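You operate a simulated robot arm through the tools that you are given. There is no shell and no other tool. Be economical: measure what you need, move in short steps, check, and stop when the job is done.

You are at the controls of a simulated two-armed robot. One attempt, no reset.

## Task
Fetch the card with the smallest size on its label from the top of the steel top bench and set it on top of the blue roll there. Put the grey cup in the square steel pan. Close the grey drawer. Fetch the green filter from the top of the orange bench and set it in the black bin. Put the plain metal ring in the orange bin. Fetch the clear can from the top of the wall bench and set it on the top of the orange bench. Stack the 5 teal filter from the top of the orange bench on top of the 10 teal filter. Put the red bore block that says "27" from the top of the orange bench on the lower shelf of the wall bench. Do these in any order. Set down upright: grey cup, clear can.

It is judged by the outcome, as a careful person would: the job done as asked, and still so three seconds after it is handed in. It fails if anything else is knocked over, pushed out of place, dropped, spilled or broken.

## Robot
Two 7-joint arms with two-finger parallel grippers on one trunk, on a base that drives. Base frame: it is fixed to the floor where the robot stands at the start and does not move with it; the origin is under the middle of the robot, x ahead of it, y to its left, z up; the surface under the hand at the start is at about z = 884. Units: mm, degrees, N and s.
The left shoulder is at the start at [70, 130, 1187], the right one opposite. With the tool pointing down near the work surface each hand reaches from about 220 to 520 mm from the robot's upright axis, wherever it stands, measured 20 degrees to its own side. Places, roughly: black bin (26x22x22 cm) [-6000, -11600, 900]; blue roll (9x9x10 cm) [300, -100, 900]; card [500, 0, 1000]; clear can [-6750, -11500, 1000]; green filter [-5500, -11500, 750]; grey cup (10x15x13 cm) [-4500, 2100, 400]; grey drawer [-4600, 2800, 700]; lower shelf of the wall bench [-7000, -11700, 200]; orange bin (34x22x10 cm) [-7300, -11700, 900]; plain metal ring (6x5x2 cm) [-6700, -11700, 900]; red bore block [-5750, -11500, 750]; square steel pan [-3400, 100, 800]; teal filter [-5500, -11750, 750]; top of the orange bench [-5700, -11700, 800]. Payload 1.57 kg a hand.
Tool frame (each hand has its own): the origin (TCP) lies between the finger pads and is the grasp point; the fingertips stand 30 mm ahead of it; z points along the fingers, y is the line along which they close. Largest opening 80 mm; finger width 17, thickness 12; the body of the gripper, 40 by 82 mm, starts 80 mm behind the TCP.
Orientation is that of the tool frame in the base frame, as [roll, pitch, yaw] about the fixed x, y, z axes, in that order (R = Rz(yaw) Ry(pitch) Rx(roll)). With the fingers straight down and closing along the base's y, the tool's x points along the base's -x, its y along +y and its z along -z.

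## Interface
- The arms move only by the tool nudge_tool. It takes "left_motion", "right_motion" or both (then of equal length, played together; a hand with none holds still); each is a list of rows, each a list of 7 numbers: the turn, a rotation vector about the tool's x, y, z in degrees, then the shift along the tool's x, y, z in mm, then the opening, from 0 (shut) to 1 (fully open). In form: [[rx, ry, rz, tx, ty, tz, claw], ...]. A call has 1 to 10 rows; each row is the pose to reach, as a shift and turn from the pose commanded when the call began, along the tool's axes at that moment. A row lasts 0.2 s, in which the tool goes at most 50 mm and 8.6 degrees; a call with a longer step from one row to the next is refused whole, and so is a gripper value outside its range. A pose out of reach is approached as far as the arm can. The call stops where the force on the tool passes 40 N (or 10 N more than at its start, if that is more) or the arm is blocked; 0.2 s more then pass. The fingers move at their own pace (about 108 mm/s each) and stop on an object; they squeeze with about 34 N. The grip force told is the motor's: it shows also when the fingers shut on nothing. Time passes only in rows, and 0.2 s behind the last, so rows that repeat a pose let the fingers close. The reply holds the time, the measured pose of the TCP, the force on the tool along the base axes, the opening and the grip force, in the units named above and with some noise, with the torque about the TCP (base axes, N m) and any sound that the robot's microphone picked up.
- Cameras (640 x 400 px; columns grow to the right, rows downward): "scene" is now at [132, -13.9, 1401.4]; the picture's right is [-0.16, -0.99, 0.00], its down [-0.69, 0.11, -0.71] and it looks along [0.70, -0.11, -0.70] (base axes); focal length 269 px, centre (320, 200). "left" rides on the left gripper at [72, 7, -122] in its tool frame; the picture's right is [-0.09, 1.00, 0.00], its down [-0.84, -0.08, -0.54] and it looks along [-0.54, -0.05, 0.84] (tool axes); focal length 238 px, centre (320, 200). "right" rides on the right gripper at [72, -7, -122] in its tool frame; the picture's right is [0.09, 1.00, 0.00], its down [-0.84, 0.08, -0.54] and it looks along [-0.54, 0.05, 0.84] (tool axes); focal length 238 px, centre (320, 200). There is no depth. A picture from a camera that has moved, and an enlarged one, comes with that camera's place and axes in the base frame and with its lens.
- capture(camera): a new picture of that camera. It takes no simulated time.
- raise_lower(by): slides the trunk up (or, below 0, down) by that many mm; the arms and the scene camera ride with it, the base frame stays. It gives what a move gives, with no picture.
- roll_base(legs): drives the robot by 1 to 6 legs, each [ahead, left, turn to the left] in mm, mm and degrees, along the robot's own axes; the way and the turn of a leg run together, so that a leg with both is an arc; at most 1500 mm and 180 degrees a leg. The arms and the cameras ride along, it lands a little off, and it stops where it bumps. It gives what a move gives.
- head_to(pan, tilt): turns the head with the scene camera to pan (to the left, within 86 degrees either way) and tilt (down, from -29 to 69), counted from straight ahead of the robot. It gives what a move gives.
- close_up(camera, box): a new picture of the part [left, top, right, bottom] of that camera's present view, enlarged. It takes no simulated time.
- job_done(): hands the job in; it is judged then, once.

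Work in short steps. Places have to be worked out from the pictures, the camera data and where the tool is seen: move nearer, look again, correct. Check each grasp and each placing, and mend what went wrong. You have 217 turns and 228 pictures in all, those below and enlarged ones among them. Open the grippers and draw the arms clear of the work before you hand the job in, unless the task says otherwise; then end with one line.

The tools are called after ">>>" as a command line: name --argument value ..., lists and objects as JSON in quotes. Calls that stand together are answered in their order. nudge_tool: Moves the arms, as the interface text tells. Its arguments: {"type":"object","properties":{"left_motion":{"type":"array","items":{"type":"array","items":{"type":"number"}}},"right_motion":{"type":"array","items":{"type":"array","items":{"type":"number"}}}},"required":[]} The other tools are called the same way: raise_lower (by) slides the trunk up or down; roll_base (legs) drives the base; head_to (pan, tilt) turns the head that bears the scene camera; capture (camera) takes a picture; close_up (camera, box) takes an enlarged picture of a part of a camera's view; job_done () hands the job in.

At the start:

```text
clock: 0.0
left_eef_pos: [408.7, 160.2, 1163.3]
left_tool_rot: [-180.0, 0.0, -180.0]
left_force: [0.1, -0.6, -0.1]
left_moment: [0.02, -0.04, 0.0]
left_grip_width: 80.0
left_finger_force: 0.1
right_eef_pos: [409.5, -197.6, 1138.1]
right_tool_rot: [-180.0, 0.1, 179.8]
right_force: [-0.8, -0.7, -1.5]
right_moment: [-0.02, -0.01, -0.02]
right_grip_width: 80.0
right_finger_force: 0.1
trunk travel left (down, up): [-825.0, 115.0]
robot x, y, heading: [-2.9, -2.3, 0.0]
head pan, tilt: [-9.3, 44.7]
```

scene: 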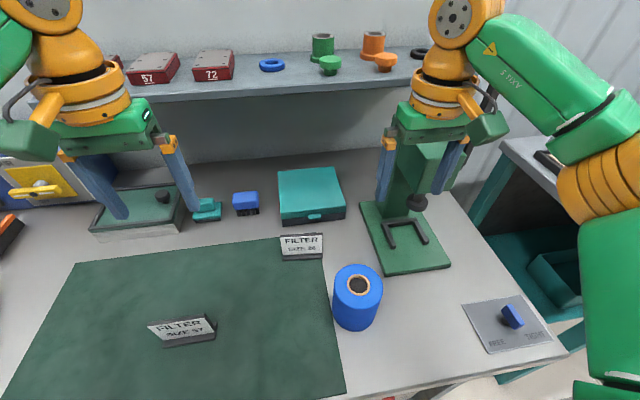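
right: 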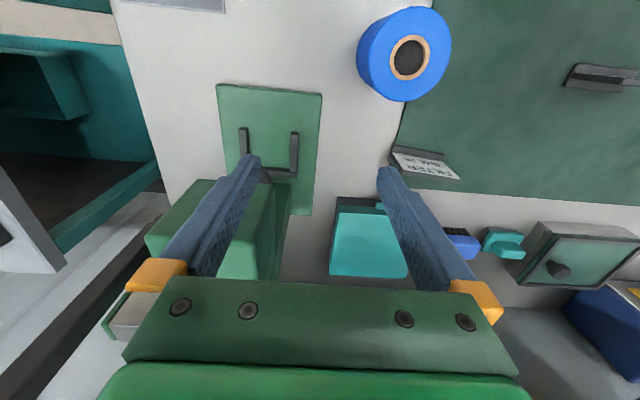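
left: 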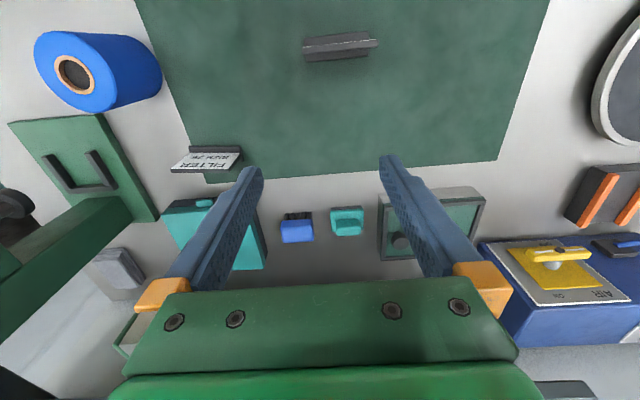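

Two label cards are in view on the bench; I zoom in to read them and look for any others.

>>> close_up --camera "scene" --box '[130, 220, 350, 357]'

>>> head_to --pan 35 --tilt 40

>>> capture --camera "scene"

```text
2.91 times, centred on (240, 288) of scene
camera zoom: at [132.0, -13.9, 1401.4], right [-0.16, -0.99, 0.0], down [-0.69, 0.11, -0.71], along [0.7, -0.11, -0.7], focal length 782 px, centre (553, -58)
```

zoom: 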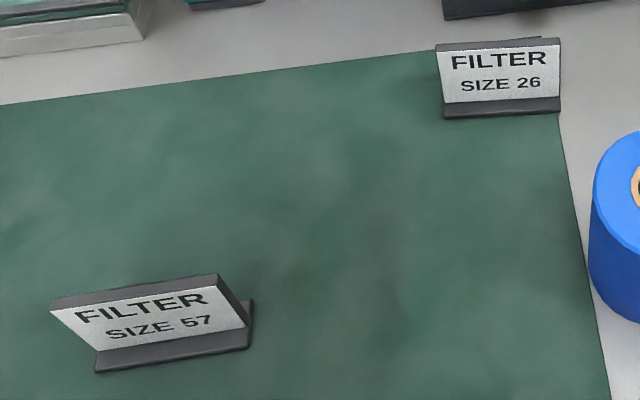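

```text
clock: 1.1
left_eef_pos: [408.3, 160.2, 1162.7]
left_tool_rot: [-179.9, 0.0, -179.9]
left_force: [0.5, 0.6, 0.4]
left_moment: [0.0, -0.03, -0.01]
left_grip_width: 80.0
left_finger_force: 0.1
right_eef_pos: [408.9, -197.8, 1138.3]
right_tool_rot: [180.0, 0.1, -180.0]
right_force: [0.3, -0.1, 0.2]
right_moment: [0.01, 0.01, 0.0]
right_grip_width: 80.0
right_finger_force: 0.0
trunk travel left (down, up): [-825.0, 115.0]
robot x, y, heading: [2.9, -2.0, 0.1]
head pan, tilt: [35.0, 40.0]
```

```text
223 pictures are left
camera scene: at [121.2, 47.9, 1408.2], right [0.57, -0.82, 0.0], down [-0.53, -0.37, -0.77], along [0.63, 0.44, -0.64], focal length 269 px, centre (320, 200)
```

scene: 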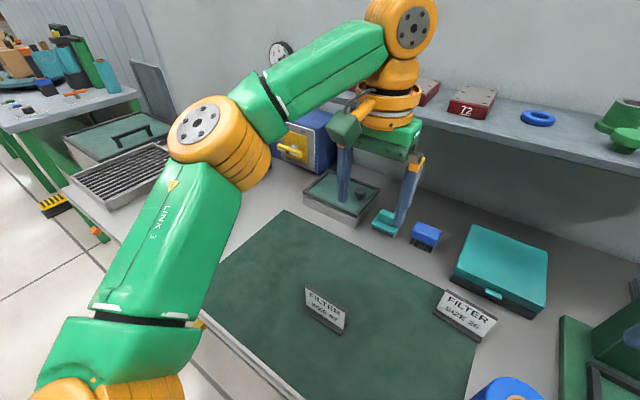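

The smallest label is "26" at about (490, -29). I move the right hand above it, turning it so that the fingers close along base x, while the left hand moves out of the way.

>>> nudge_tool --right_motion '[[0, 0, -8.5, -7, 15, 0, 1], [0, 0, -17, -14, 30, 0, 1], [0, 0, -25.5, -21, 45, 0, 1], [0, 0, -34, -28, 60, 0, 1], [0, 0, -42.5, -35, 75, 0, 1], [0, 0, -51, -42, 90, 0, 1], [0, 0, -59.5, -49, 105, 0, 1], [0, 0, -68, -56, 120, 0, 1], [0, 0, -76.5, -63, 130, 0, 1], [0, 0, -85, -70, 140, 0, 1]]' --left_motion '[[0, 0, 0, 0, 10, 0, 1], [0, 0, 0, 0, 20, 0, 1], [0, 0, 0, 0, 30, 0, 1], [0, 0, 0, 0, 40, 0, 1], [0, 0, 0, 0, 50, 0, 1], [0, 0, 0, 0, 60, 0, 1], [0, 0, 0, 0, 70, 0, 1], [0, 0, 0, 0, 80, 0, 1], [0, 0, 0, 0, 90, 0, 1], [0, 0, 0, 0, 100, 0, 1]]'

>>> head_to --pan -5 --tilt 50

>>> capture --camera "scene"

>>> capture --camera "right"

```text
clock: 3.3
left_eef_pos: [407.8, 260.8, 1162.7]
left_tool_rot: [-180.0, 0.1, -179.9]
left_force: [1.2, -0.3, 0.1]
left_moment: [-0.01, -0.04, 0.0]
left_grip_width: 80.1
left_finger_force: 0.1
right_eef_pos: [289.3, -48.1, 1129.0]
right_tool_rot: [-179.7, 0.1, -95.3]
right_force: [-0.8, -0.4, 0.0]
right_moment: [0.01, -0.04, -0.01]
right_grip_width: 80.0
right_finger_force: 0.0
right hand out of reach, approached as far as the arm can: row 4, 5, 6, 7, 8, 9, 10
trunk travel left (down, up): [-825.0, 115.0]
robot x, y, heading: [0.9, 3.8, -0.2]
head pan, tilt: [35.0, 40.0]
```

```text
clock: 4.4
left_eef_pos: [408.6, 259.4, 1163.0]
left_tool_rot: [180.0, 0.0, -179.8]
left_force: [-0.1, -0.8, 0.3]
left_moment: [0.03, 0.0, 0.03]
left_grip_width: 80.0
left_finger_force: 0.0
right_eef_pos: [291.9, -47.8, 1129.1]
right_tool_rot: [-179.9, 0.1, -95.4]
right_force: [-0.4, 0.3, 0.3]
right_moment: [-0.02, 0.02, 0.01]
right_grip_width: 79.8
right_finger_force: 0.1
trunk travel left (down, up): [-825.0, 115.0]
robot x, y, heading: [-2.1, 0.5, 0.0]
head pan, tilt: [-5.0, 50.0]
```

```text
222 pictures are left
camera scene: at [128.4, -6.9, 1394.1], right [-0.09, -1.0, 0.0], down [-0.76, 0.07, -0.64], along [0.64, -0.06, -0.77], focal length 269 px, centre (320, 200)
```

scene: 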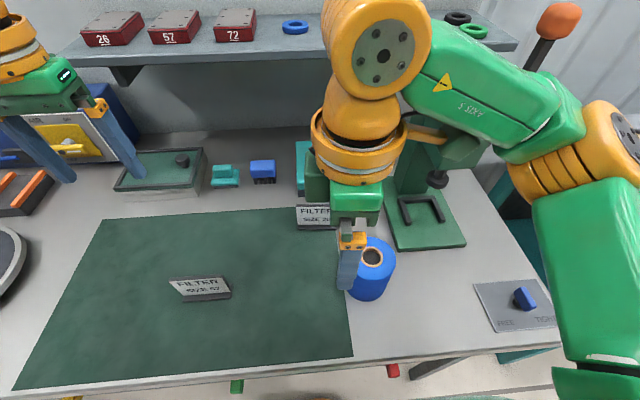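

```text
221 pictures are left
camera right: at [291.4, -120.9, 1248.8], right [-1.0, 0.0, 0.0], down [0.0, 0.84, 0.54], along [0.0, 0.54, -0.84], focal length 238 px, centre (320, 200)
```

right: 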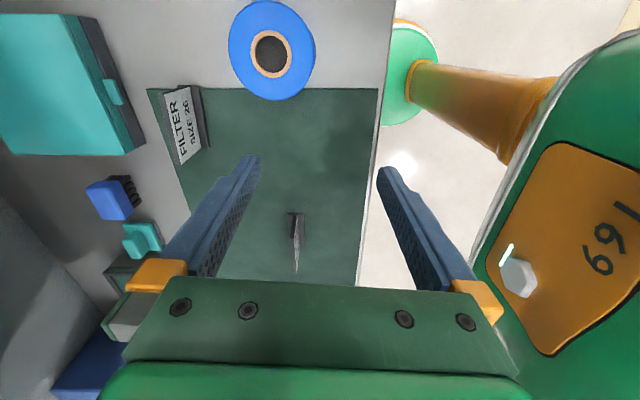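

The reach at this height was limited; I now go lower and forward along the card, aligning to the card's slight yaw (about 5°).

>>> nudge_tool --right_motion '[[0, 0, -2, -6, -10, 30, 1], [0, 0, -4, -12, -20, 60, 1], [0, 0, -6, -18, -40, 90, 1], [0, 0, -8, -24, -70, 119, 1], [0, 0, -10, -30, -105, 119, 1], [0, 0, -10, -34, -140, 119, 1], [0, 0, -10, -34, -165, 119, 1], [0, 0, -10, -34, -182, 119, 1], [0, 0, -10, -34, -182, 119, 1]]'

>>> capture --camera "right"

>>> capture --camera "scene"

```text
clock: 6.4
left_eef_pos: [408.9, 260.8, 1162.2]
left_tool_rot: [180.0, 0.1, -179.9]
left_force: [0.9, -0.1, 0.6]
left_moment: [0.0, 0.0, 0.03]
left_grip_width: 80.0
left_finger_force: 0.1
right_eef_pos: [266.9, -47.1, 1062.2]
right_tool_rot: [-179.9, 0.0, -85.1]
right_force: [-0.4, 0.2, -0.2]
right_moment: [-0.03, 0.0, 0.0]
right_grip_width: 79.8
right_finger_force: 0.1
right hand out of reach, approached as far as the arm can: row 1, 2, 3, 4, 5, 6, 7, 8, 9
trunk travel left (down, up): [-825.0, 115.0]
robot x, y, heading: [-0.9, 0.8, 0.2]
head pan, tilt: [-5.0, 50.0]
```

```text
220 pictures are left
camera right: at [280.5, -118.3, 1182.4], right [-0.98, -0.18, 0.0], down [-0.15, 0.83, 0.54], along [-0.09, 0.53, -0.84], focal length 238 px, centre (320, 200)
```

right: 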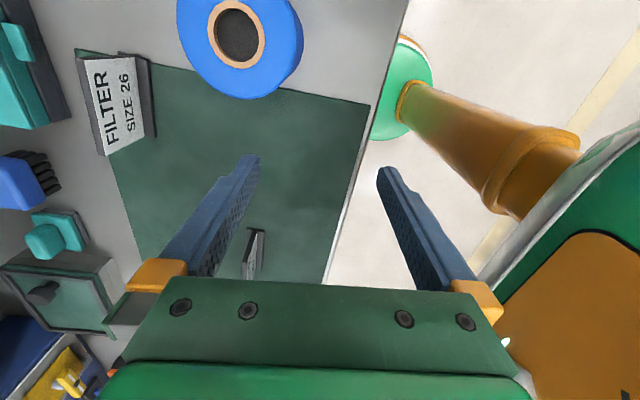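

```text
219 pictures are left
camera scene: at [128.1, -7.7, 1394.1], right [-0.09, -1.0, 0.0], down [-0.76, 0.07, -0.64], along [0.64, -0.06, -0.77], focal length 269 px, centre (320, 200)
```

scene: 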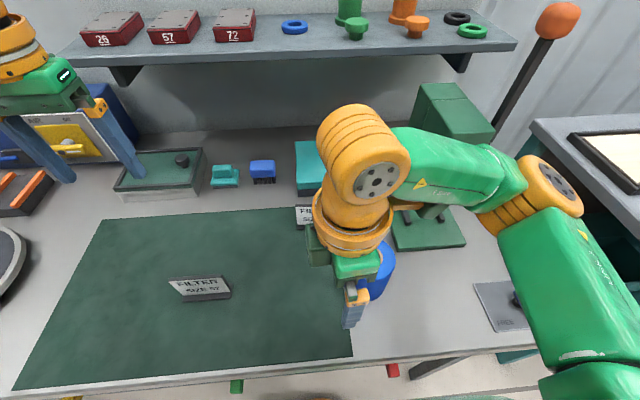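

That hand orientation runs into a wrist limit. I bring the right hand back to the ready pose and turn it the other way (camera on the left).

>>> nudge_tool --right_motion '[[0, 0, 8.5, 0, -10, -30, 1], [0, 0, 17, 20, -20, -60, 1], [0, 0, 25.5, 40, -30, -70, 1], [0, 0, 34, 60, -40, -70, 1], [0, 0, 42.5, 80, -50, -70, 1], [0, 0, 51, 100, -60, -70, 1], [0, 0, 59.5, 120, -70, -70, 1], [0, 0, 68, 140, -80, -70, 1], [0, 0, 76.5, 152, -90, -70, 1], [0, 0, 85, 152, -100, -70, 1]]'

>>> nudge_tool --right_motion '[[0, 0, 8.5, 0, 0, 0, 1], [0, 0, 17, 0, 0, 0, 1], [0, 0, 25.5, 0, 0, 0, 1], [0, 0, 34, 0, 0, 0, 1], [0, 0, 42.5, 0, 0, 0, 1], [0, 0, 51, 0, 0, 0, 1], [0, 0, 59.5, 0, 0, 0, 1], [0, 0, 68, 0, 0, 0, 1], [0, 0, 76.5, 0, 0, 0, 1], [0, 0, 85, 0, 0, 0, 1]]'

>>> capture --camera "scene"

```text
clock: 8.6
left_eef_pos: [408.5, 260.4, 1162.7]
left_tool_rot: [-179.9, 0.0, -179.9]
left_force: [-0.6, 0.8, -0.6]
left_moment: [0.02, 0.0, 0.02]
left_grip_width: 79.8
left_finger_force: 0.1
right_eef_pos: [377.8, -190.0, 1130.8]
right_tool_rot: [179.9, -0.1, -170.2]
right_force: [-0.6, 0.1, -0.4]
right_moment: [-0.01, 0.01, -0.01]
right_grip_width: 79.9
right_finger_force: 0.0
trunk travel left (down, up): [-825.0, 115.0]
robot x, y, heading: [4.0, 0.3, 0.1]
head pan, tilt: [-5.0, 50.0]
```

```text
clock: 10.8
left_eef_pos: [408.0, 260.8, 1162.7]
left_tool_rot: [-180.0, -0.1, -179.9]
left_force: [0.7, -0.8, -0.1]
left_moment: [-0.05, -0.03, 0.01]
left_grip_width: 80.1
left_finger_force: 0.0
right_eef_pos: [376.4, -189.7, 1131.0]
right_tool_rot: [180.0, 0.0, 104.9]
right_force: [-0.2, 0.5, -0.3]
right_moment: [0.01, -0.01, 0.05]
right_grip_width: 80.2
right_finger_force: 0.0
trunk travel left (down, up): [-825.0, 115.0]
robot x, y, heading: [-1.3, 2.4, -0.1]
head pan, tilt: [-5.0, 50.0]
```

```text
218 pictures are left
camera scene: at [128.2, -7.4, 1394.1], right [-0.09, -1.0, 0.0], down [-0.76, 0.07, -0.64], along [0.64, -0.06, -0.77], focal length 269 px, centre (320, 200)
```

scene: 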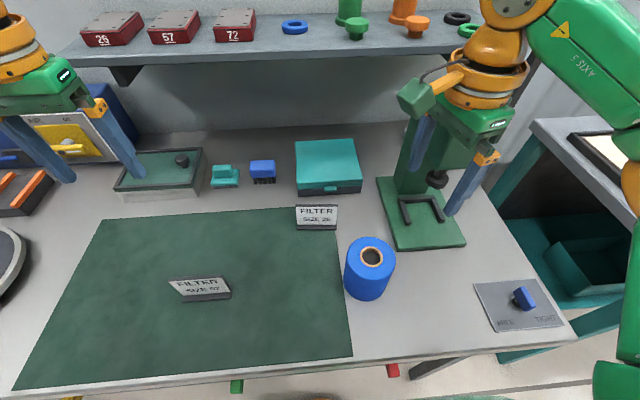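

Turning this way works. I move left over the card, then down to about z = 1020.

>>> nudge_tool --right_motion '[[0, 0, 2, 38, 15, 0, 1], [0, 0, 4, 76, 35, 10, 1], [0, 0, 6, 112, 55, 30, 1], [0, 0, 8, 126, 80, 50, 1], [0, 0, 9.5, 126, 110, 70, 1], [0, 0, 9.5, 126, 142, 90, 1], [0, 0, 9.5, 126, 142, 110, 1], [0, 0, 9.5, 126, 142, 110, 1]]'

>>> capture --camera "right"

>>> capture --camera "scene"

```text
clock: 12.6
left_eef_pos: [408.5, 260.6, 1163.0]
left_tool_rot: [-179.9, 0.1, -179.9]
left_force: [0.1, -0.1, 0.0]
left_moment: [-0.04, 0.02, -0.01]
left_grip_width: 80.2
left_finger_force: 0.1
right_eef_pos: [465.1, -36.3, 1017.3]
right_tool_rot: [179.9, 0.0, 95.5]
right_force: [-0.4, 0.3, -0.4]
right_moment: [0.0, 0.01, 0.0]
right_grip_width: 79.9
right_finger_force: 0.1
right hand out of reach, approached as far as the arm can: row 6, 7, 8
trunk travel left (down, up): [-825.0, 115.0]
robot x, y, heading: [1.7, 2.7, -0.1]
head pan, tilt: [-5.0, 50.0]
```

```text
217 pictures are left
camera right: at [452.2, 33.5, 1138.3], right [0.98, 0.19, 0.0], down [0.16, -0.83, 0.54], along [0.1, -0.53, -0.84], focal length 238 px, centre (320, 200)
```

right: 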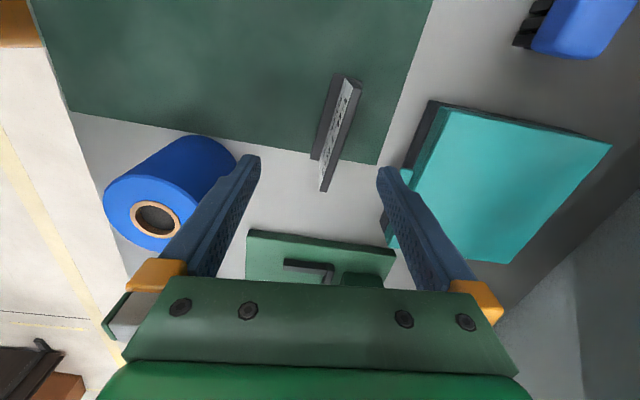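

```text
216 pictures are left
camera scene: at [128.1, -6.4, 1394.1], right [-0.09, -1.0, 0.0], down [-0.76, 0.07, -0.64], along [0.64, -0.06, -0.77], focal length 269 px, centre (320, 200)
```

scene: 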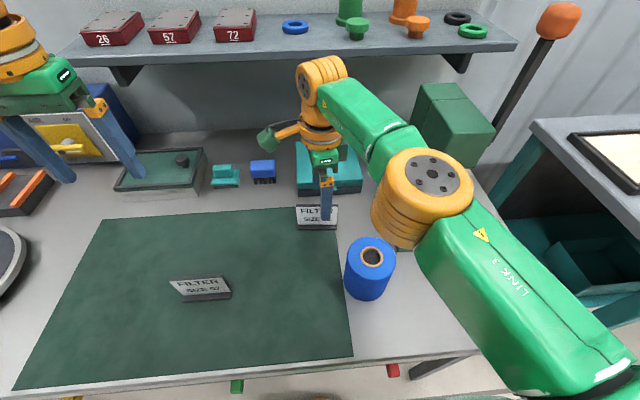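

The card's centre is at about (477, -31). I step down and forward to bracket it, checking before I close.

>>> nudge_tool --right_motion '[[0, 0, 2, 2, 4, 20, 1], [0, 0, 3.5, 4, 8, 40, 1], [0, 0, 3.5, 4, 12, 55, 1], [0, 0, 3.5, 4, 12, 55, 1]]'

>>> capture --camera "right"

>>> capture --camera "scene"

```text
clock: 13.6
left_eef_pos: [408.6, 260.2, 1163.3]
left_tool_rot: [-180.0, 0.0, -180.0]
left_force: [1.1, 0.0, -0.5]
left_moment: [0.0, -0.02, 0.03]
left_grip_width: 80.2
left_finger_force: 0.1
right_eef_pos: [468.5, -38.3, 963.1]
right_tool_rot: [179.9, 0.0, 91.9]
right_force: [-0.1, -0.4, 0.3]
right_moment: [0.02, -0.04, -0.01]
right_grip_width: 80.2
right_finger_force: 0.2
right hand out of reach, approached as far as the arm can: row 1, 2, 3, 4
trunk travel left (down, up): [-825.0, 115.0]
robot x, y, heading: [-0.2, -0.4, -0.1]
head pan, tilt: [-5.0, 50.0]
```

```text
215 pictures are left
camera right: at [458.8, 32.8, 1083.3], right [0.99, 0.13, 0.0], down [0.1, -0.83, 0.54], along [0.07, -0.54, -0.84], focal length 238 px, centre (320, 200)
```

right: 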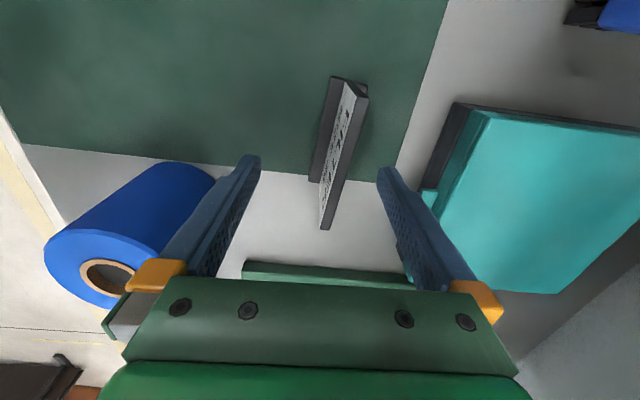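

```text
214 pictures are left
camera scene: at [128.4, -7.8, 1394.0], right [-0.09, -1.0, 0.0], down [-0.76, 0.07, -0.64], along [0.64, -0.06, -0.77], focal length 269 px, centre (320, 200)
```

scene: 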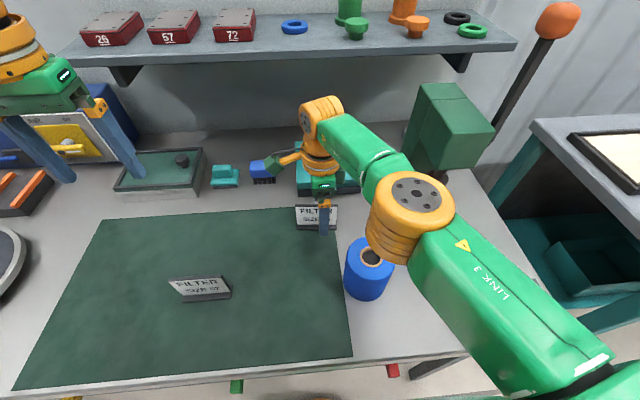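

The fingers straddle the card. I descend to z ≈ 920, then close.

>>> nudge_tool --right_motion '[[0, 0, 0, 2, 3, 20, 1], [0, 0, 0, 3, 5, 42, 1], [0, 0, 0, 3, 5, 42, 1]]'

>>> capture --camera "right"

```text
clock: 14.4
left_eef_pos: [407.8, 260.8, 1162.2]
left_tool_rot: [-180.0, 0.0, -179.9]
left_force: [0.1, -0.2, -0.1]
left_moment: [0.03, 0.0, -0.02]
left_grip_width: 79.9
left_finger_force: 0.0
right_eef_pos: [463.4, -41.1, 923.2]
right_tool_rot: [179.9, 0.0, 91.9]
right_force: [-0.1, 0.4, -0.7]
right_moment: [-0.02, -0.04, 0.02]
right_grip_width: 80.0
right_finger_force: 0.1
right hand out of reach, approached as far as the arm can: row 1, 2, 3
trunk travel left (down, up): [-825.0, 115.0]
robot x, y, heading: [0.3, -2.5, 0.0]
head pan, tilt: [-5.0, 50.0]
```

```text
213 pictures are left
camera right: at [455.2, 30.4, 1042.5], right [0.99, 0.13, 0.0], down [0.1, -0.83, 0.54], along [0.07, -0.54, -0.84], focal length 238 px, centre (320, 200)
```

right: 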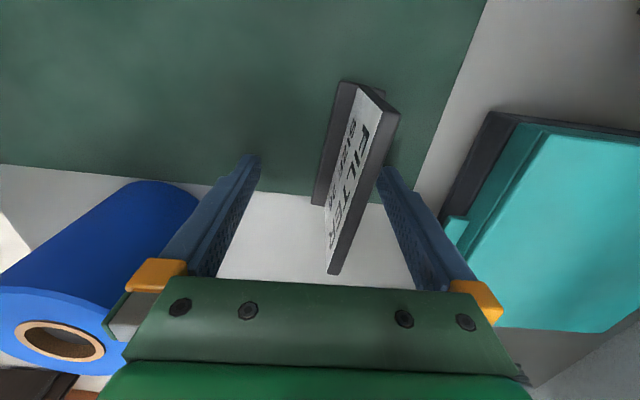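

The reach is short by about 14 mm, so the card sits off-centre. I drive the base forward a little to centre it.

>>> roll_base --legs '[[15, 6, 0]]'

>>> capture --camera "right"

```text
clock: 15.2
left_eef_pos: [421.1, 265.5, 1163.4]
left_tool_rot: [179.9, 0.3, -179.9]
left_force: [-0.5, 0.2, 0.4]
left_moment: [0.04, -0.01, 0.0]
left_grip_width: 80.2
left_finger_force: 0.0
right_eef_pos: [477.6, -37.3, 924.5]
right_tool_rot: [179.8, -0.1, 92.0]
right_force: [-0.4, 0.2, -0.1]
right_moment: [0.01, -0.03, 0.0]
right_grip_width: 79.9
right_finger_force: 0.0
trunk travel left (down, up): [-825.0, 115.0]
robot x, y, heading: [9.0, 5.5, 0.2]
head pan, tilt: [-5.0, 50.0]
```

```text
212 pictures are left
camera right: at [467.3, 35.4, 1044.1], right [0.99, 0.13, 0.0], down [0.1, -0.83, 0.54], along [0.07, -0.54, -0.84], focal length 238 px, centre (320, 200)
```

right: 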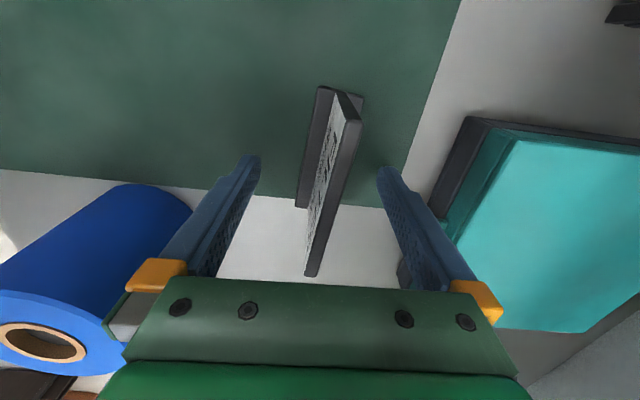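

It is centred now. I lower 6 mm more so that the tips take the foot, and close.

>>> nudge_tool --right_motion '[[0, 0, 0, 0, 0, 6, 1], [0, 0, 0, 0, 0, 6, 0], [0, 0, 0, 0, 0, 6, 0], [0, 0, 0, 0, 0, 6, 0]]'

>>> capture --camera "right"

```text
clock: 16.2
left_eef_pos: [423.5, 264.5, 1162.7]
left_tool_rot: [180.0, 0.0, -179.9]
left_force: [0.3, 0.6, 0.4]
left_moment: [0.0, 0.01, 0.03]
left_grip_width: 79.6
left_finger_force: 0.1
right_eef_pos: [479.0, -35.4, 915.4]
right_tool_rot: [179.9, 0.0, 92.0]
right_force: [0.4, -0.6, -0.3]
right_moment: [-0.01, 0.01, 0.02]
right_grip_width: 28.9
right_finger_force: 34.5
trunk travel left (down, up): [-825.0, 115.0]
robot x, y, heading: [17.1, 5.8, -0.1]
head pan, tilt: [-5.0, 50.0]
```

```text
211 pictures are left
camera right: at [470.5, 36.1, 1036.1], right [0.99, 0.13, 0.0], down [0.11, -0.83, 0.54], along [0.07, -0.54, -0.84], focal length 238 px, centre (320, 200)
```

right: 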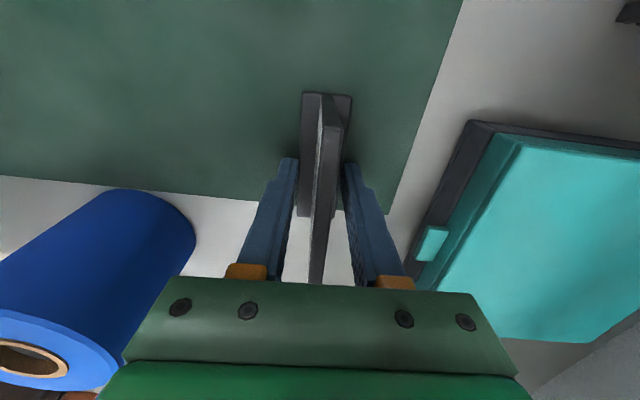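

The foot is held (29 mm wide). I lift to z ≈ 1060 and carry it over the roll at about (338, -115).

>>> nudge_tool --right_motion '[[0, 0, 0, 0, 0, -45, 0], [0, 0, 0, 0, 0, -90, 0], [0, 0, 0, 0, 0, -145, 0]]'

>>> capture --camera "scene"

```text
refused: row 3 steps farther than a row can; nothing moved
```

```text
210 pictures are left
camera scene: at [143.6, -1.3, 1394.0], right [-0.09, -1.0, 0.0], down [-0.76, 0.07, -0.64], along [0.64, -0.06, -0.77], focal length 269 px, centre (320, 200)
```

scene: 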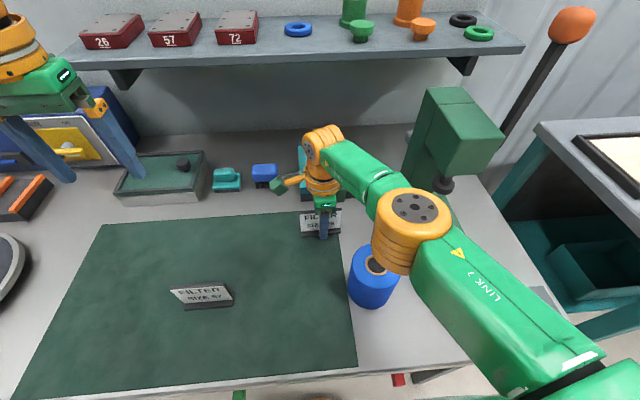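

The last row was too long; I lift with shorter steps.

>>> nudge_tool --right_motion '[[0, 0, 0, 0, 0, -40, 0], [0, 0, 0, 0, 0, -80, 0], [0, 0, 0, 0, -10, -120, 0], [0, 0, 0, -10, -30, -150, 0], [0, 0, 0, -25, -60, -155, 0], [0, 0, 0, -45, -100, -155, 0], [0, 0, 0, -65, -130, -155, 0], [0, 0, 0, -79, -143, -155, 0], [0, 0, 0, -79, -143, -155, 0]]'

>>> capture --camera "scene"

>>> capture --camera "right"

```text
clock: 18.2
left_eef_pos: [423.5, 266.2, 1162.9]
left_tool_rot: [-179.9, 0.0, -179.9]
left_force: [-0.7, -0.1, 1.0]
left_moment: [0.01, 0.03, 0.01]
left_grip_width: 80.1
left_finger_force: 0.1
right_eef_pos: [336.3, -120.8, 1069.5]
right_tool_rot: [179.8, 0.0, 91.9]
right_force: [0.1, 0.8, 0.4]
right_moment: [0.02, -0.03, -0.03]
right_grip_width: 28.8
right_finger_force: 33.6
trunk travel left (down, up): [-825.0, 115.0]
robot x, y, heading: [15.1, 6.5, -0.2]
head pan, tilt: [-5.0, 50.0]
```

```text
209 pictures are left
camera scene: at [143.4, -1.1, 1394.0], right [-0.09, -1.0, 0.0], down [-0.76, 0.07, -0.64], along [0.64, -0.06, -0.77], focal length 269 px, centre (320, 200)
```

scene: 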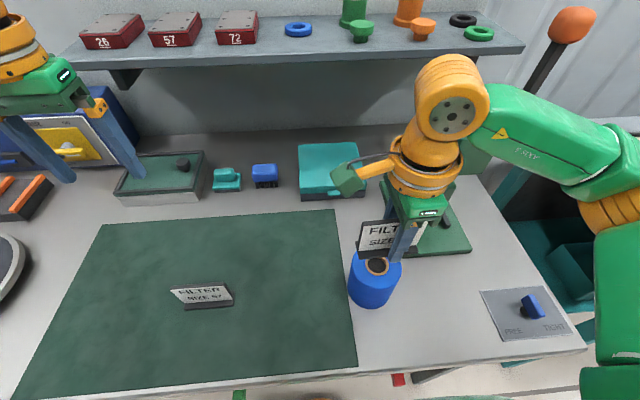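

```text
208 pictures are left
camera right: at [328.0, -50.3, 1190.3], right [0.99, 0.13, 0.0], down [0.1, -0.83, 0.54], along [0.07, -0.54, -0.84], focal length 238 px, centre (320, 200)
```

right: 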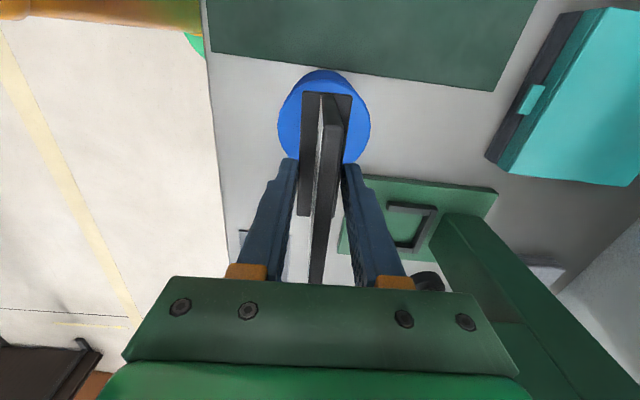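

The card is nearly centred on the roll; I shift by about 4 mm and lower it gently until it touches.

>>> nudge_tool --right_motion '[[0, 0, 0, 4, 2, 20, 0], [0, 0, 0, 4, 2, 40, 0], [0, 0, 0, 4, 2, 50, 0], [0, 0, 0, 4, 2, 53, 0], [0, 0, 0, 4, 2, 53, 0]]'

>>> capture --camera "scene"

>>> capture --camera "right"

```text
clock: 19.4
left_eef_pos: [423.2, 265.7, 1162.5]
left_tool_rot: [180.0, -0.1, -179.8]
left_force: [-0.5, -0.1, 0.2]
left_moment: [-0.01, -0.01, 0.02]
left_grip_width: 80.0
left_finger_force: 0.1
right_eef_pos: [338.7, -115.3, 1019.1]
right_tool_rot: [180.0, 0.0, 91.9]
right_force: [0.1, 0.4, 0.3]
right_moment: [-0.04, -0.02, 0.04]
right_grip_width: 28.9
right_finger_force: 34.4
trunk travel left (down, up): [-825.0, 115.0]
robot x, y, heading: [14.4, 3.9, -0.1]
head pan, tilt: [-5.0, 50.0]
```

```text
207 pictures are left
camera scene: at [143.2, -1.4, 1394.1], right [-0.09, -1.0, 0.0], down [-0.76, 0.07, -0.64], along [0.64, -0.06, -0.77], focal length 269 px, centre (320, 200)
```

scene: 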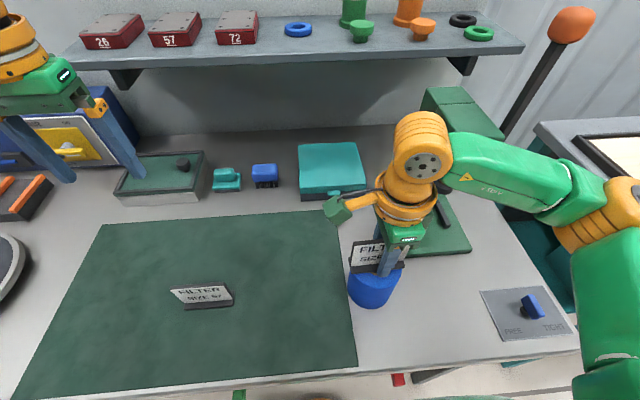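

```text
206 pictures are left
camera right: at [329.9, -44.0, 1138.0], right [0.99, 0.13, 0.0], down [0.11, -0.83, 0.54], along [0.07, -0.54, -0.84], focal length 238 px, centre (320, 200)
```

right: 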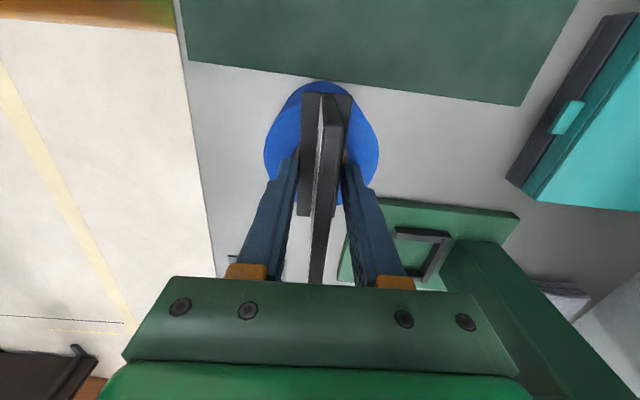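

No contact yet. I lower in small steps to feel the roll.

>>> nudge_tool --right_motion '[[0, 0, 0, 0, 0, 2, 0], [0, 0, 0, 0, 0, 4, 0], [0, 0, 0, 0, 0, 5, 0]]'

```text
clock: 20.2
left_eef_pos: [424.8, 265.9, 1163.1]
left_tool_rot: [180.0, -0.1, -179.9]
left_force: [0.8, -0.1, 0.0]
left_moment: [0.03, 0.01, 0.0]
left_grip_width: 79.7
left_finger_force: 0.0
right_eef_pos: [340.3, -114.5, 1012.0]
right_tool_rot: [179.8, -0.1, 92.1]
right_force: [-0.7, 0.0, -0.5]
right_moment: [-0.02, 0.01, 0.03]
right_grip_width: 29.0
right_finger_force: 33.6
trunk travel left (down, up): [-825.0, 115.0]
robot x, y, heading: [12.8, 8.1, 0.1]
head pan, tilt: [-5.0, 50.0]
```

>>> nudge_tool --right_motion '[[0, 0, 0, 0, 0, 2, 0], [0, 0, 0, 0, 0, 4, 0], [0, 0, 0, 0, 0, 6, 0], [0, 0, 0, 0, 0, 6, 0]]'

>>> close_up --camera "scene" --box '[310, 200, 470, 320]'

```text
clock: 21.1
left_eef_pos: [420.5, 266.1, 1164.0]
left_tool_rot: [-179.9, 0.2, -179.8]
left_force: [-0.5, 0.1, -0.7]
left_moment: [0.02, 0.01, 0.03]
left_grip_width: 79.8
left_finger_force: 0.0
right_eef_pos: [339.9, -114.4, 1010.7]
right_tool_rot: [179.3, -0.2, 92.0]
right_force: [1.7, -2.5, 22.2]
right_moment: [-0.19, 0.22, 0.1]
right_grip_width: 28.6
right_finger_force: 34.0
trunk travel left (down, up): [-825.0, 115.0]
robot x, y, heading: [12.1, 5.2, -0.1]
head pan, tilt: [-5.0, 50.0]
stopped in row 4 (right hand): the force on the tool passed its limit at 43 N (the readings are from after the stop); the commanded pose is now the measured one
```

```text
3.33 times, centred on (390, 260) of scene
camera zoom: at [139.5, -1.1, 1394.4], right [-0.09, -1.0, 0.0], down [-0.76, 0.07, -0.64], along [0.64, -0.06, -0.76], focal length 896 px, centre (87, 0)
```

zoom: 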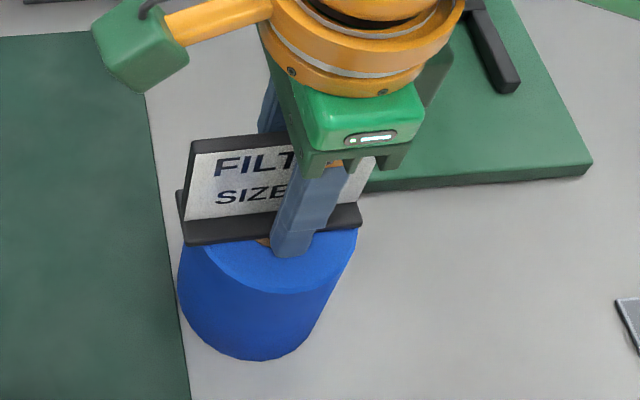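

Contact at z ≈ 1011 and the card is well centred on the roll. I open the fingers and rise straight up.

>>> nudge_tool --right_motion '[[0, 0, 0, 0, 0, -1, 0], [0, 0, 0, 0, 0, -1, 0.7], [0, 0, 0, 0, 0, -1, 0.7], [0, 0, 0, 0, 0, -30, 0.7], [0, 0, 0, 0, 0, -70, 0.7], [0, 0, 0, 0, 0, -110, 0.7]]'

>>> capture --camera "right"

>>> close_up --camera "scene" --box '[310, 200, 470, 320]'

```text
clock: 22.5
left_eef_pos: [422.2, 266.6, 1162.4]
left_tool_rot: [-179.9, 0.0, -179.9]
left_force: [-0.1, -0.3, 0.5]
left_moment: [0.0, -0.01, -0.02]
left_grip_width: 80.0
left_finger_force: 0.1
right_eef_pos: [342.3, -110.3, 1118.7]
right_tool_rot: [179.7, 0.0, 92.0]
right_force: [-1.1, -0.6, -0.2]
right_moment: [0.03, -0.02, -0.02]
right_grip_width: 56.1
right_finger_force: 0.0
trunk travel left (down, up): [-825.0, 115.0]
robot x, y, heading: [12.6, 4.3, -0.1]
head pan, tilt: [-5.0, 50.0]
```

```text
204 pictures are left
camera right: at [333.2, -39.7, 1238.7], right [0.99, 0.12, 0.01], down [0.1, -0.83, 0.54], along [0.07, -0.54, -0.84], focal length 238 px, centre (320, 200)
```

right: 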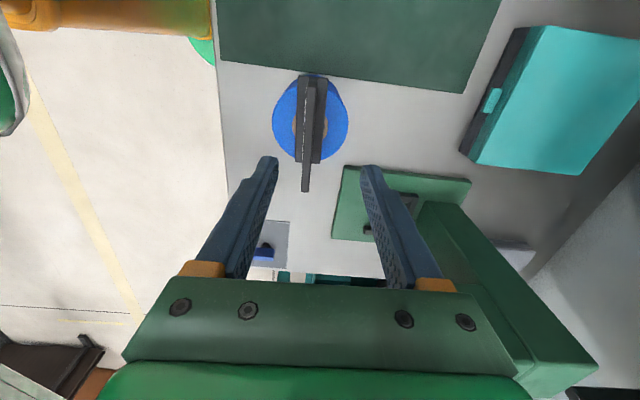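

```text
3.33 times, centred on (390, 260) of scene
camera zoom: at [142.4, -0.8, 1394.1], right [-0.09, -1.0, 0.0], down [-0.76, 0.07, -0.64], along [0.64, -0.06, -0.77], focal length 896 px, centre (87, 0)
```

zoom: 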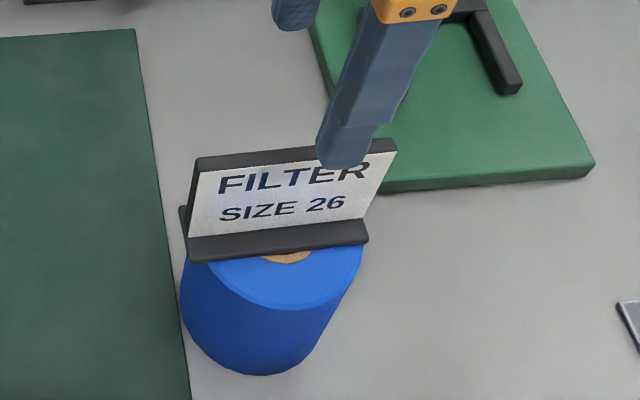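

The card stands well on the roll. I turn the right hand back to its ready pose and then back off the bench.

>>> nudge_tool --right_motion '[[0, 0, 0, 0, 0, -15, 1], [0, 0, -8.5, -20, 5, -15, 1], [0, 0, -17, -40, 10, -15, 1], [0, 0, -25.5, -60, 17, -15, 1], [0, 0, -34, -80, 17, -15, 1], [0, 0, -42.5, -80, 17, -15, 1], [0, 0, -51, -80, 17, -15, 1], [0, 0, -59.5, -80, 17, -15, 1], [0, 0, -68, -80, 17, -15, 1], [0, 0, -76, -80, 17, -15, 1]]'

>>> roll_base --legs '[[-700, 0, 0], [0, 0, 90]]'

>>> head_to --pan 0 --tilt 15

>>> capture --camera "scene"

>>> head_to --pan 75 --tilt 15

>>> capture --camera "scene"

```text
clock: 24.7
left_eef_pos: [423.6, 266.0, 1162.7]
left_tool_rot: [-179.9, -0.1, -179.9]
left_force: [-0.3, -0.1, -0.2]
left_moment: [0.01, -0.06, 0.03]
left_grip_width: 79.7
left_finger_force: 0.0
right_eef_pos: [359.4, -193.6, 1134.2]
right_tool_rot: [179.8, 0.4, 168.0]
right_force: [1.0, 0.1, 0.3]
right_moment: [-0.01, 0.0, -0.02]
right_grip_width: 80.0
right_finger_force: 0.1
trunk travel left (down, up): [-825.0, 115.0]
robot x, y, heading: [13.8, 8.8, -0.1]
head pan, tilt: [-5.0, 50.0]
```

```text
clock: 32.4
left_eef_pos: [-955.5, 412.7, 1163.5]
left_tool_rot: [-180.0, 0.0, -89.3]
left_force: [-0.4, 0.1, 0.0]
left_moment: [-0.02, 0.0, 0.01]
left_grip_width: 80.2
left_finger_force: 0.0
right_eef_pos: [-496.9, 353.8, 1135.6]
right_tool_rot: [179.8, 0.5, -101.6]
right_force: [0.2, -0.2, 0.2]
right_moment: [-0.02, 0.02, -0.02]
right_grip_width: 80.2
right_finger_force: 0.0
trunk travel left (down, up): [-825.0, 115.0]
robot x, y, heading: [-696.2, 8.4, 90.7]
head pan, tilt: [-5.0, 50.0]
```

```text
clock: 33.4
left_eef_pos: [-957.5, 412.4, 1162.4]
left_tool_rot: [180.0, 0.1, -89.3]
left_force: [0.2, -0.2, -0.2]
left_moment: [0.01, 0.01, -0.01]
left_grip_width: 80.1
left_finger_force: 0.0
right_eef_pos: [-497.1, 354.1, 1133.7]
right_tool_rot: [179.8, 0.5, -101.6]
right_force: [0.2, -0.4, -0.2]
right_moment: [0.02, 0.04, 0.0]
right_grip_width: 80.1
right_finger_force: 0.1
trunk travel left (down, up): [-825.0, 115.0]
robot x, y, heading: [-699.1, 5.5, 90.9]
head pan, tilt: [0.0, 15.0]
```

```text
202 pictures are left
camera scene: at [-693.5, 149.5, 1447.7], right [1.0, 0.01, 0.0], down [0.0, -0.26, -0.97], along [-0.01, 0.97, -0.26], focal length 269 px, centre (320, 200)
```

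scene: 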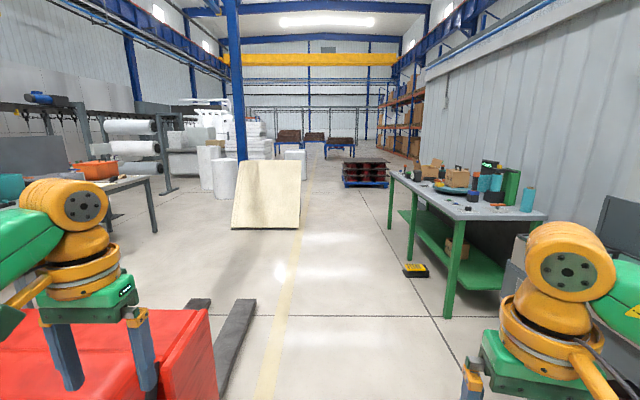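

```text
clock: 34.9
left_eef_pos: [-956.6, 412.9, 1162.5]
left_tool_rot: [179.9, 0.0, -89.2]
left_force: [0.9, 0.1, 0.1]
left_moment: [-0.01, 0.03, -0.02]
left_grip_width: 80.1
left_finger_force: 0.0
right_eef_pos: [-497.8, 353.7, 1134.1]
right_tool_rot: [179.8, 0.5, -101.5]
right_force: [-0.2, -0.6, -0.5]
right_moment: [-0.05, 0.03, -0.03]
right_grip_width: 80.1
right_finger_force: 0.1
trunk travel left (down, up): [-825.0, 115.0]
robot x, y, heading: [-691.1, 8.1, 90.8]
head pan, tilt: [75.0, 15.0]
```

```text
201 pictures are left
camera scene: at [-783.0, 79.6, 1447.8], right [0.25, 0.97, 0.0], down [0.25, -0.06, -0.97], along [-0.94, 0.24, -0.26], focal length 269 px, centre (320, 200)
```

scene: 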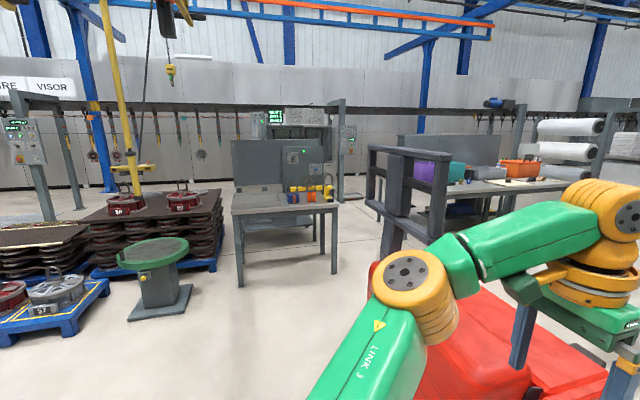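

The card task is done. Grey bench with the pan lies ahead at x ≈ -3200; the bench with the orange item is farther. I turn to face -x, drive ahead and look.

>>> roll_base --legs '[[0, 0, 89], [1300, 0, 0]]'

>>> head_to --pan -40 --tilt 18

>>> capture --camera "scene"

>>> head_to --pan 0 --tilt 20

>>> capture --camera "scene"

```text
clock: 45.3
left_eef_pos: [-2427.7, -247.1, 1162.5]
left_tool_rot: [-180.0, 0.0, -0.2]
left_force: [-0.5, -0.5, 0.0]
left_moment: [-0.02, 0.0, -0.02]
left_grip_width: 80.1
left_finger_force: 0.0
right_eef_pos: [-2364.0, 213.6, 1134.9]
right_tool_rot: [179.8, 0.4, -12.2]
right_force: [0.2, 0.3, 0.3]
right_moment: [0.02, -0.01, 0.01]
right_grip_width: 80.1
right_finger_force: 0.1
trunk travel left (down, up): [-825.0, 115.0]
robot x, y, heading: [-2017.2, 12.2, 179.9]
head pan, tilt: [75.0, 15.0]
```

```text
clock: 47.2
left_eef_pos: [-2429.4, -246.8, 1163.1]
left_tool_rot: [-180.0, -0.1, 0.0]
left_force: [-0.3, -1.1, 0.6]
left_moment: [-0.02, -0.01, 0.03]
left_grip_width: 80.1
left_finger_force: 0.0
right_eef_pos: [-2363.8, 213.2, 1134.2]
right_tool_rot: [179.8, 0.4, -12.3]
right_force: [0.2, 0.1, 0.7]
right_moment: [0.03, -0.01, 0.01]
right_grip_width: 79.9
right_finger_force: 0.0
trunk travel left (down, up): [-825.0, 115.0]
robot x, y, heading: [-2019.2, 10.5, 179.9]
head pan, tilt: [-40.0, 18.0]
```

```text
200 pictures are left
camera scene: at [-2140.0, 71.7, 1442.9], right [0.65, 0.76, 0.0], down [0.24, -0.2, -0.95], along [-0.73, 0.61, -0.31], focal length 269 px, centre (320, 200)
```

scene: 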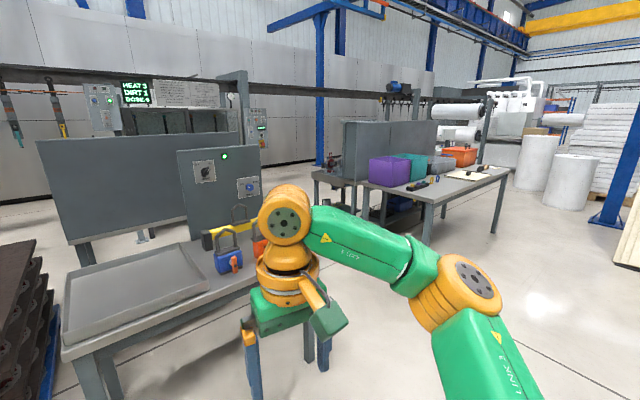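

```text
clock: 48.3
left_eef_pos: [-2428.4, -246.5, 1163.7]
left_tool_rot: [-180.0, -0.1, -0.2]
left_force: [-0.2, 0.1, -0.8]
left_moment: [-0.03, 0.01, 0.02]
left_grip_width: 80.0
left_finger_force: 0.1
right_eef_pos: [-2364.3, 213.5, 1135.2]
right_tool_rot: [179.7, 0.4, -12.3]
right_force: [0.0, -0.6, -0.6]
right_moment: [0.0, 0.04, 0.01]
right_grip_width: 79.8
right_finger_force: 0.1
trunk travel left (down, up): [-825.0, 115.0]
robot x, y, heading: [-2020.8, 11.0, 180.0]
head pan, tilt: [0.0, 20.0]
```

```text
199 pictures are left
camera scene: at [-2161.7, 12.0, 1439.7], right [0.0, 1.0, 0.0], down [0.34, 0.0, -0.94], along [-0.94, 0.0, -0.34], focal length 269 px, centre (320, 200)
```

scene: 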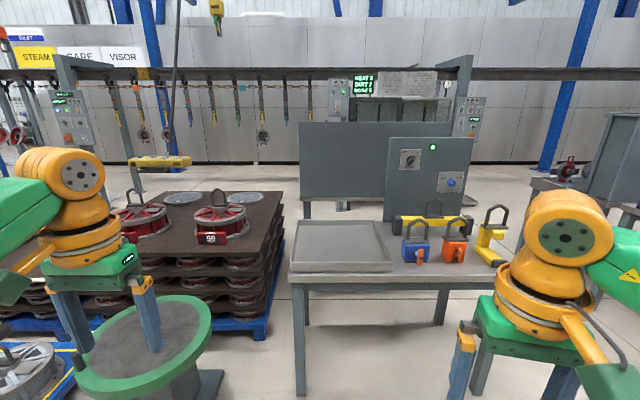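

The pan is the flat square tray at about (-3300, 120). Now I check the area to the right (red cart) before driving toward the cup and drawer.

>>> head_to --pan -80 --tilt 30

>>> capture --camera "scene"

>>> head_to --pan -40 --tilt 15

>>> close_up --camera "scene" --box '[300, 80, 560, 240]'

```text
clock: 49.9
left_eef_pos: [-2429.5, -246.3, 1162.4]
left_tool_rot: [180.0, 0.0, -0.2]
left_force: [0.4, 0.3, 0.2]
left_moment: [0.04, 0.0, -0.02]
left_grip_width: 79.9
left_finger_force: 0.1
right_eef_pos: [-2363.3, 213.3, 1134.8]
right_tool_rot: [179.8, 0.3, -12.3]
right_force: [0.1, 0.0, 0.1]
right_moment: [0.02, 0.0, 0.0]
right_grip_width: 80.1
right_finger_force: 0.1
trunk travel left (down, up): [-825.0, 115.0]
robot x, y, heading: [-2018.0, 14.9, 179.9]
head pan, tilt: [-80.0, 30.0]
```

```text
198 pictures are left
camera scene: at [-2084.1, 100.6, 1423.6], right [0.99, 0.17, 0.0], down [0.09, -0.49, -0.87], along [-0.15, 0.85, -0.5], focal length 269 px, centre (320, 200)
```

scene: 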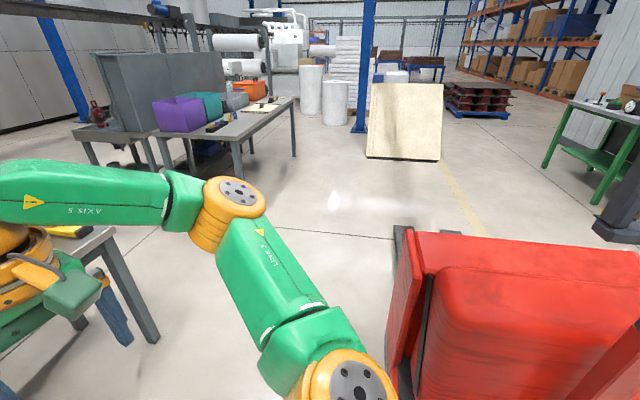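

```text
clock: 50.9
left_eef_pos: [-2428.6, -246.4, 1163.6]
left_tool_rot: [-180.0, 0.0, -0.1]
left_force: [0.5, 0.7, -0.3]
left_moment: [0.0, 0.01, -0.01]
left_grip_width: 80.0
left_finger_force: 0.0
right_eef_pos: [-2363.9, 213.7, 1134.2]
right_tool_rot: [179.8, 0.4, -12.3]
right_force: [0.1, -0.2, -0.6]
right_moment: [0.01, -0.02, 0.04]
right_grip_width: 80.0
right_finger_force: 0.1
trunk travel left (down, up): [-825.0, 115.0]
robot x, y, heading: [-2021.3, 9.0, 179.7]
head pan, tilt: [-40.0, 15.0]
```

```text
2.46 times, centred on (430, 160) of scene
camera zoom: at [-2139.8, 71.9, 1447.8], right [0.65, 0.76, 0.0], down [0.2, -0.17, -0.97], along [-0.74, 0.62, -0.26], focal length 661 px, centre (49, 298)
```

zoom: 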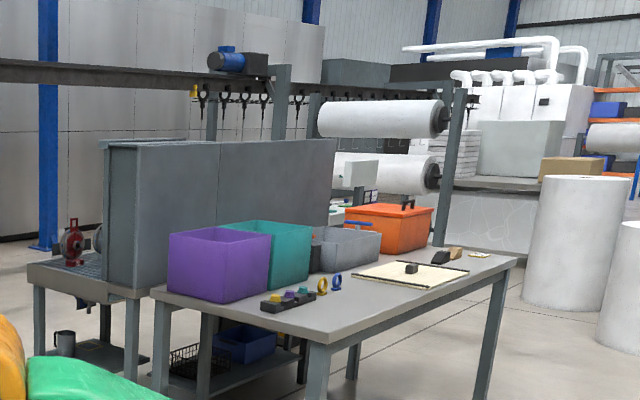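

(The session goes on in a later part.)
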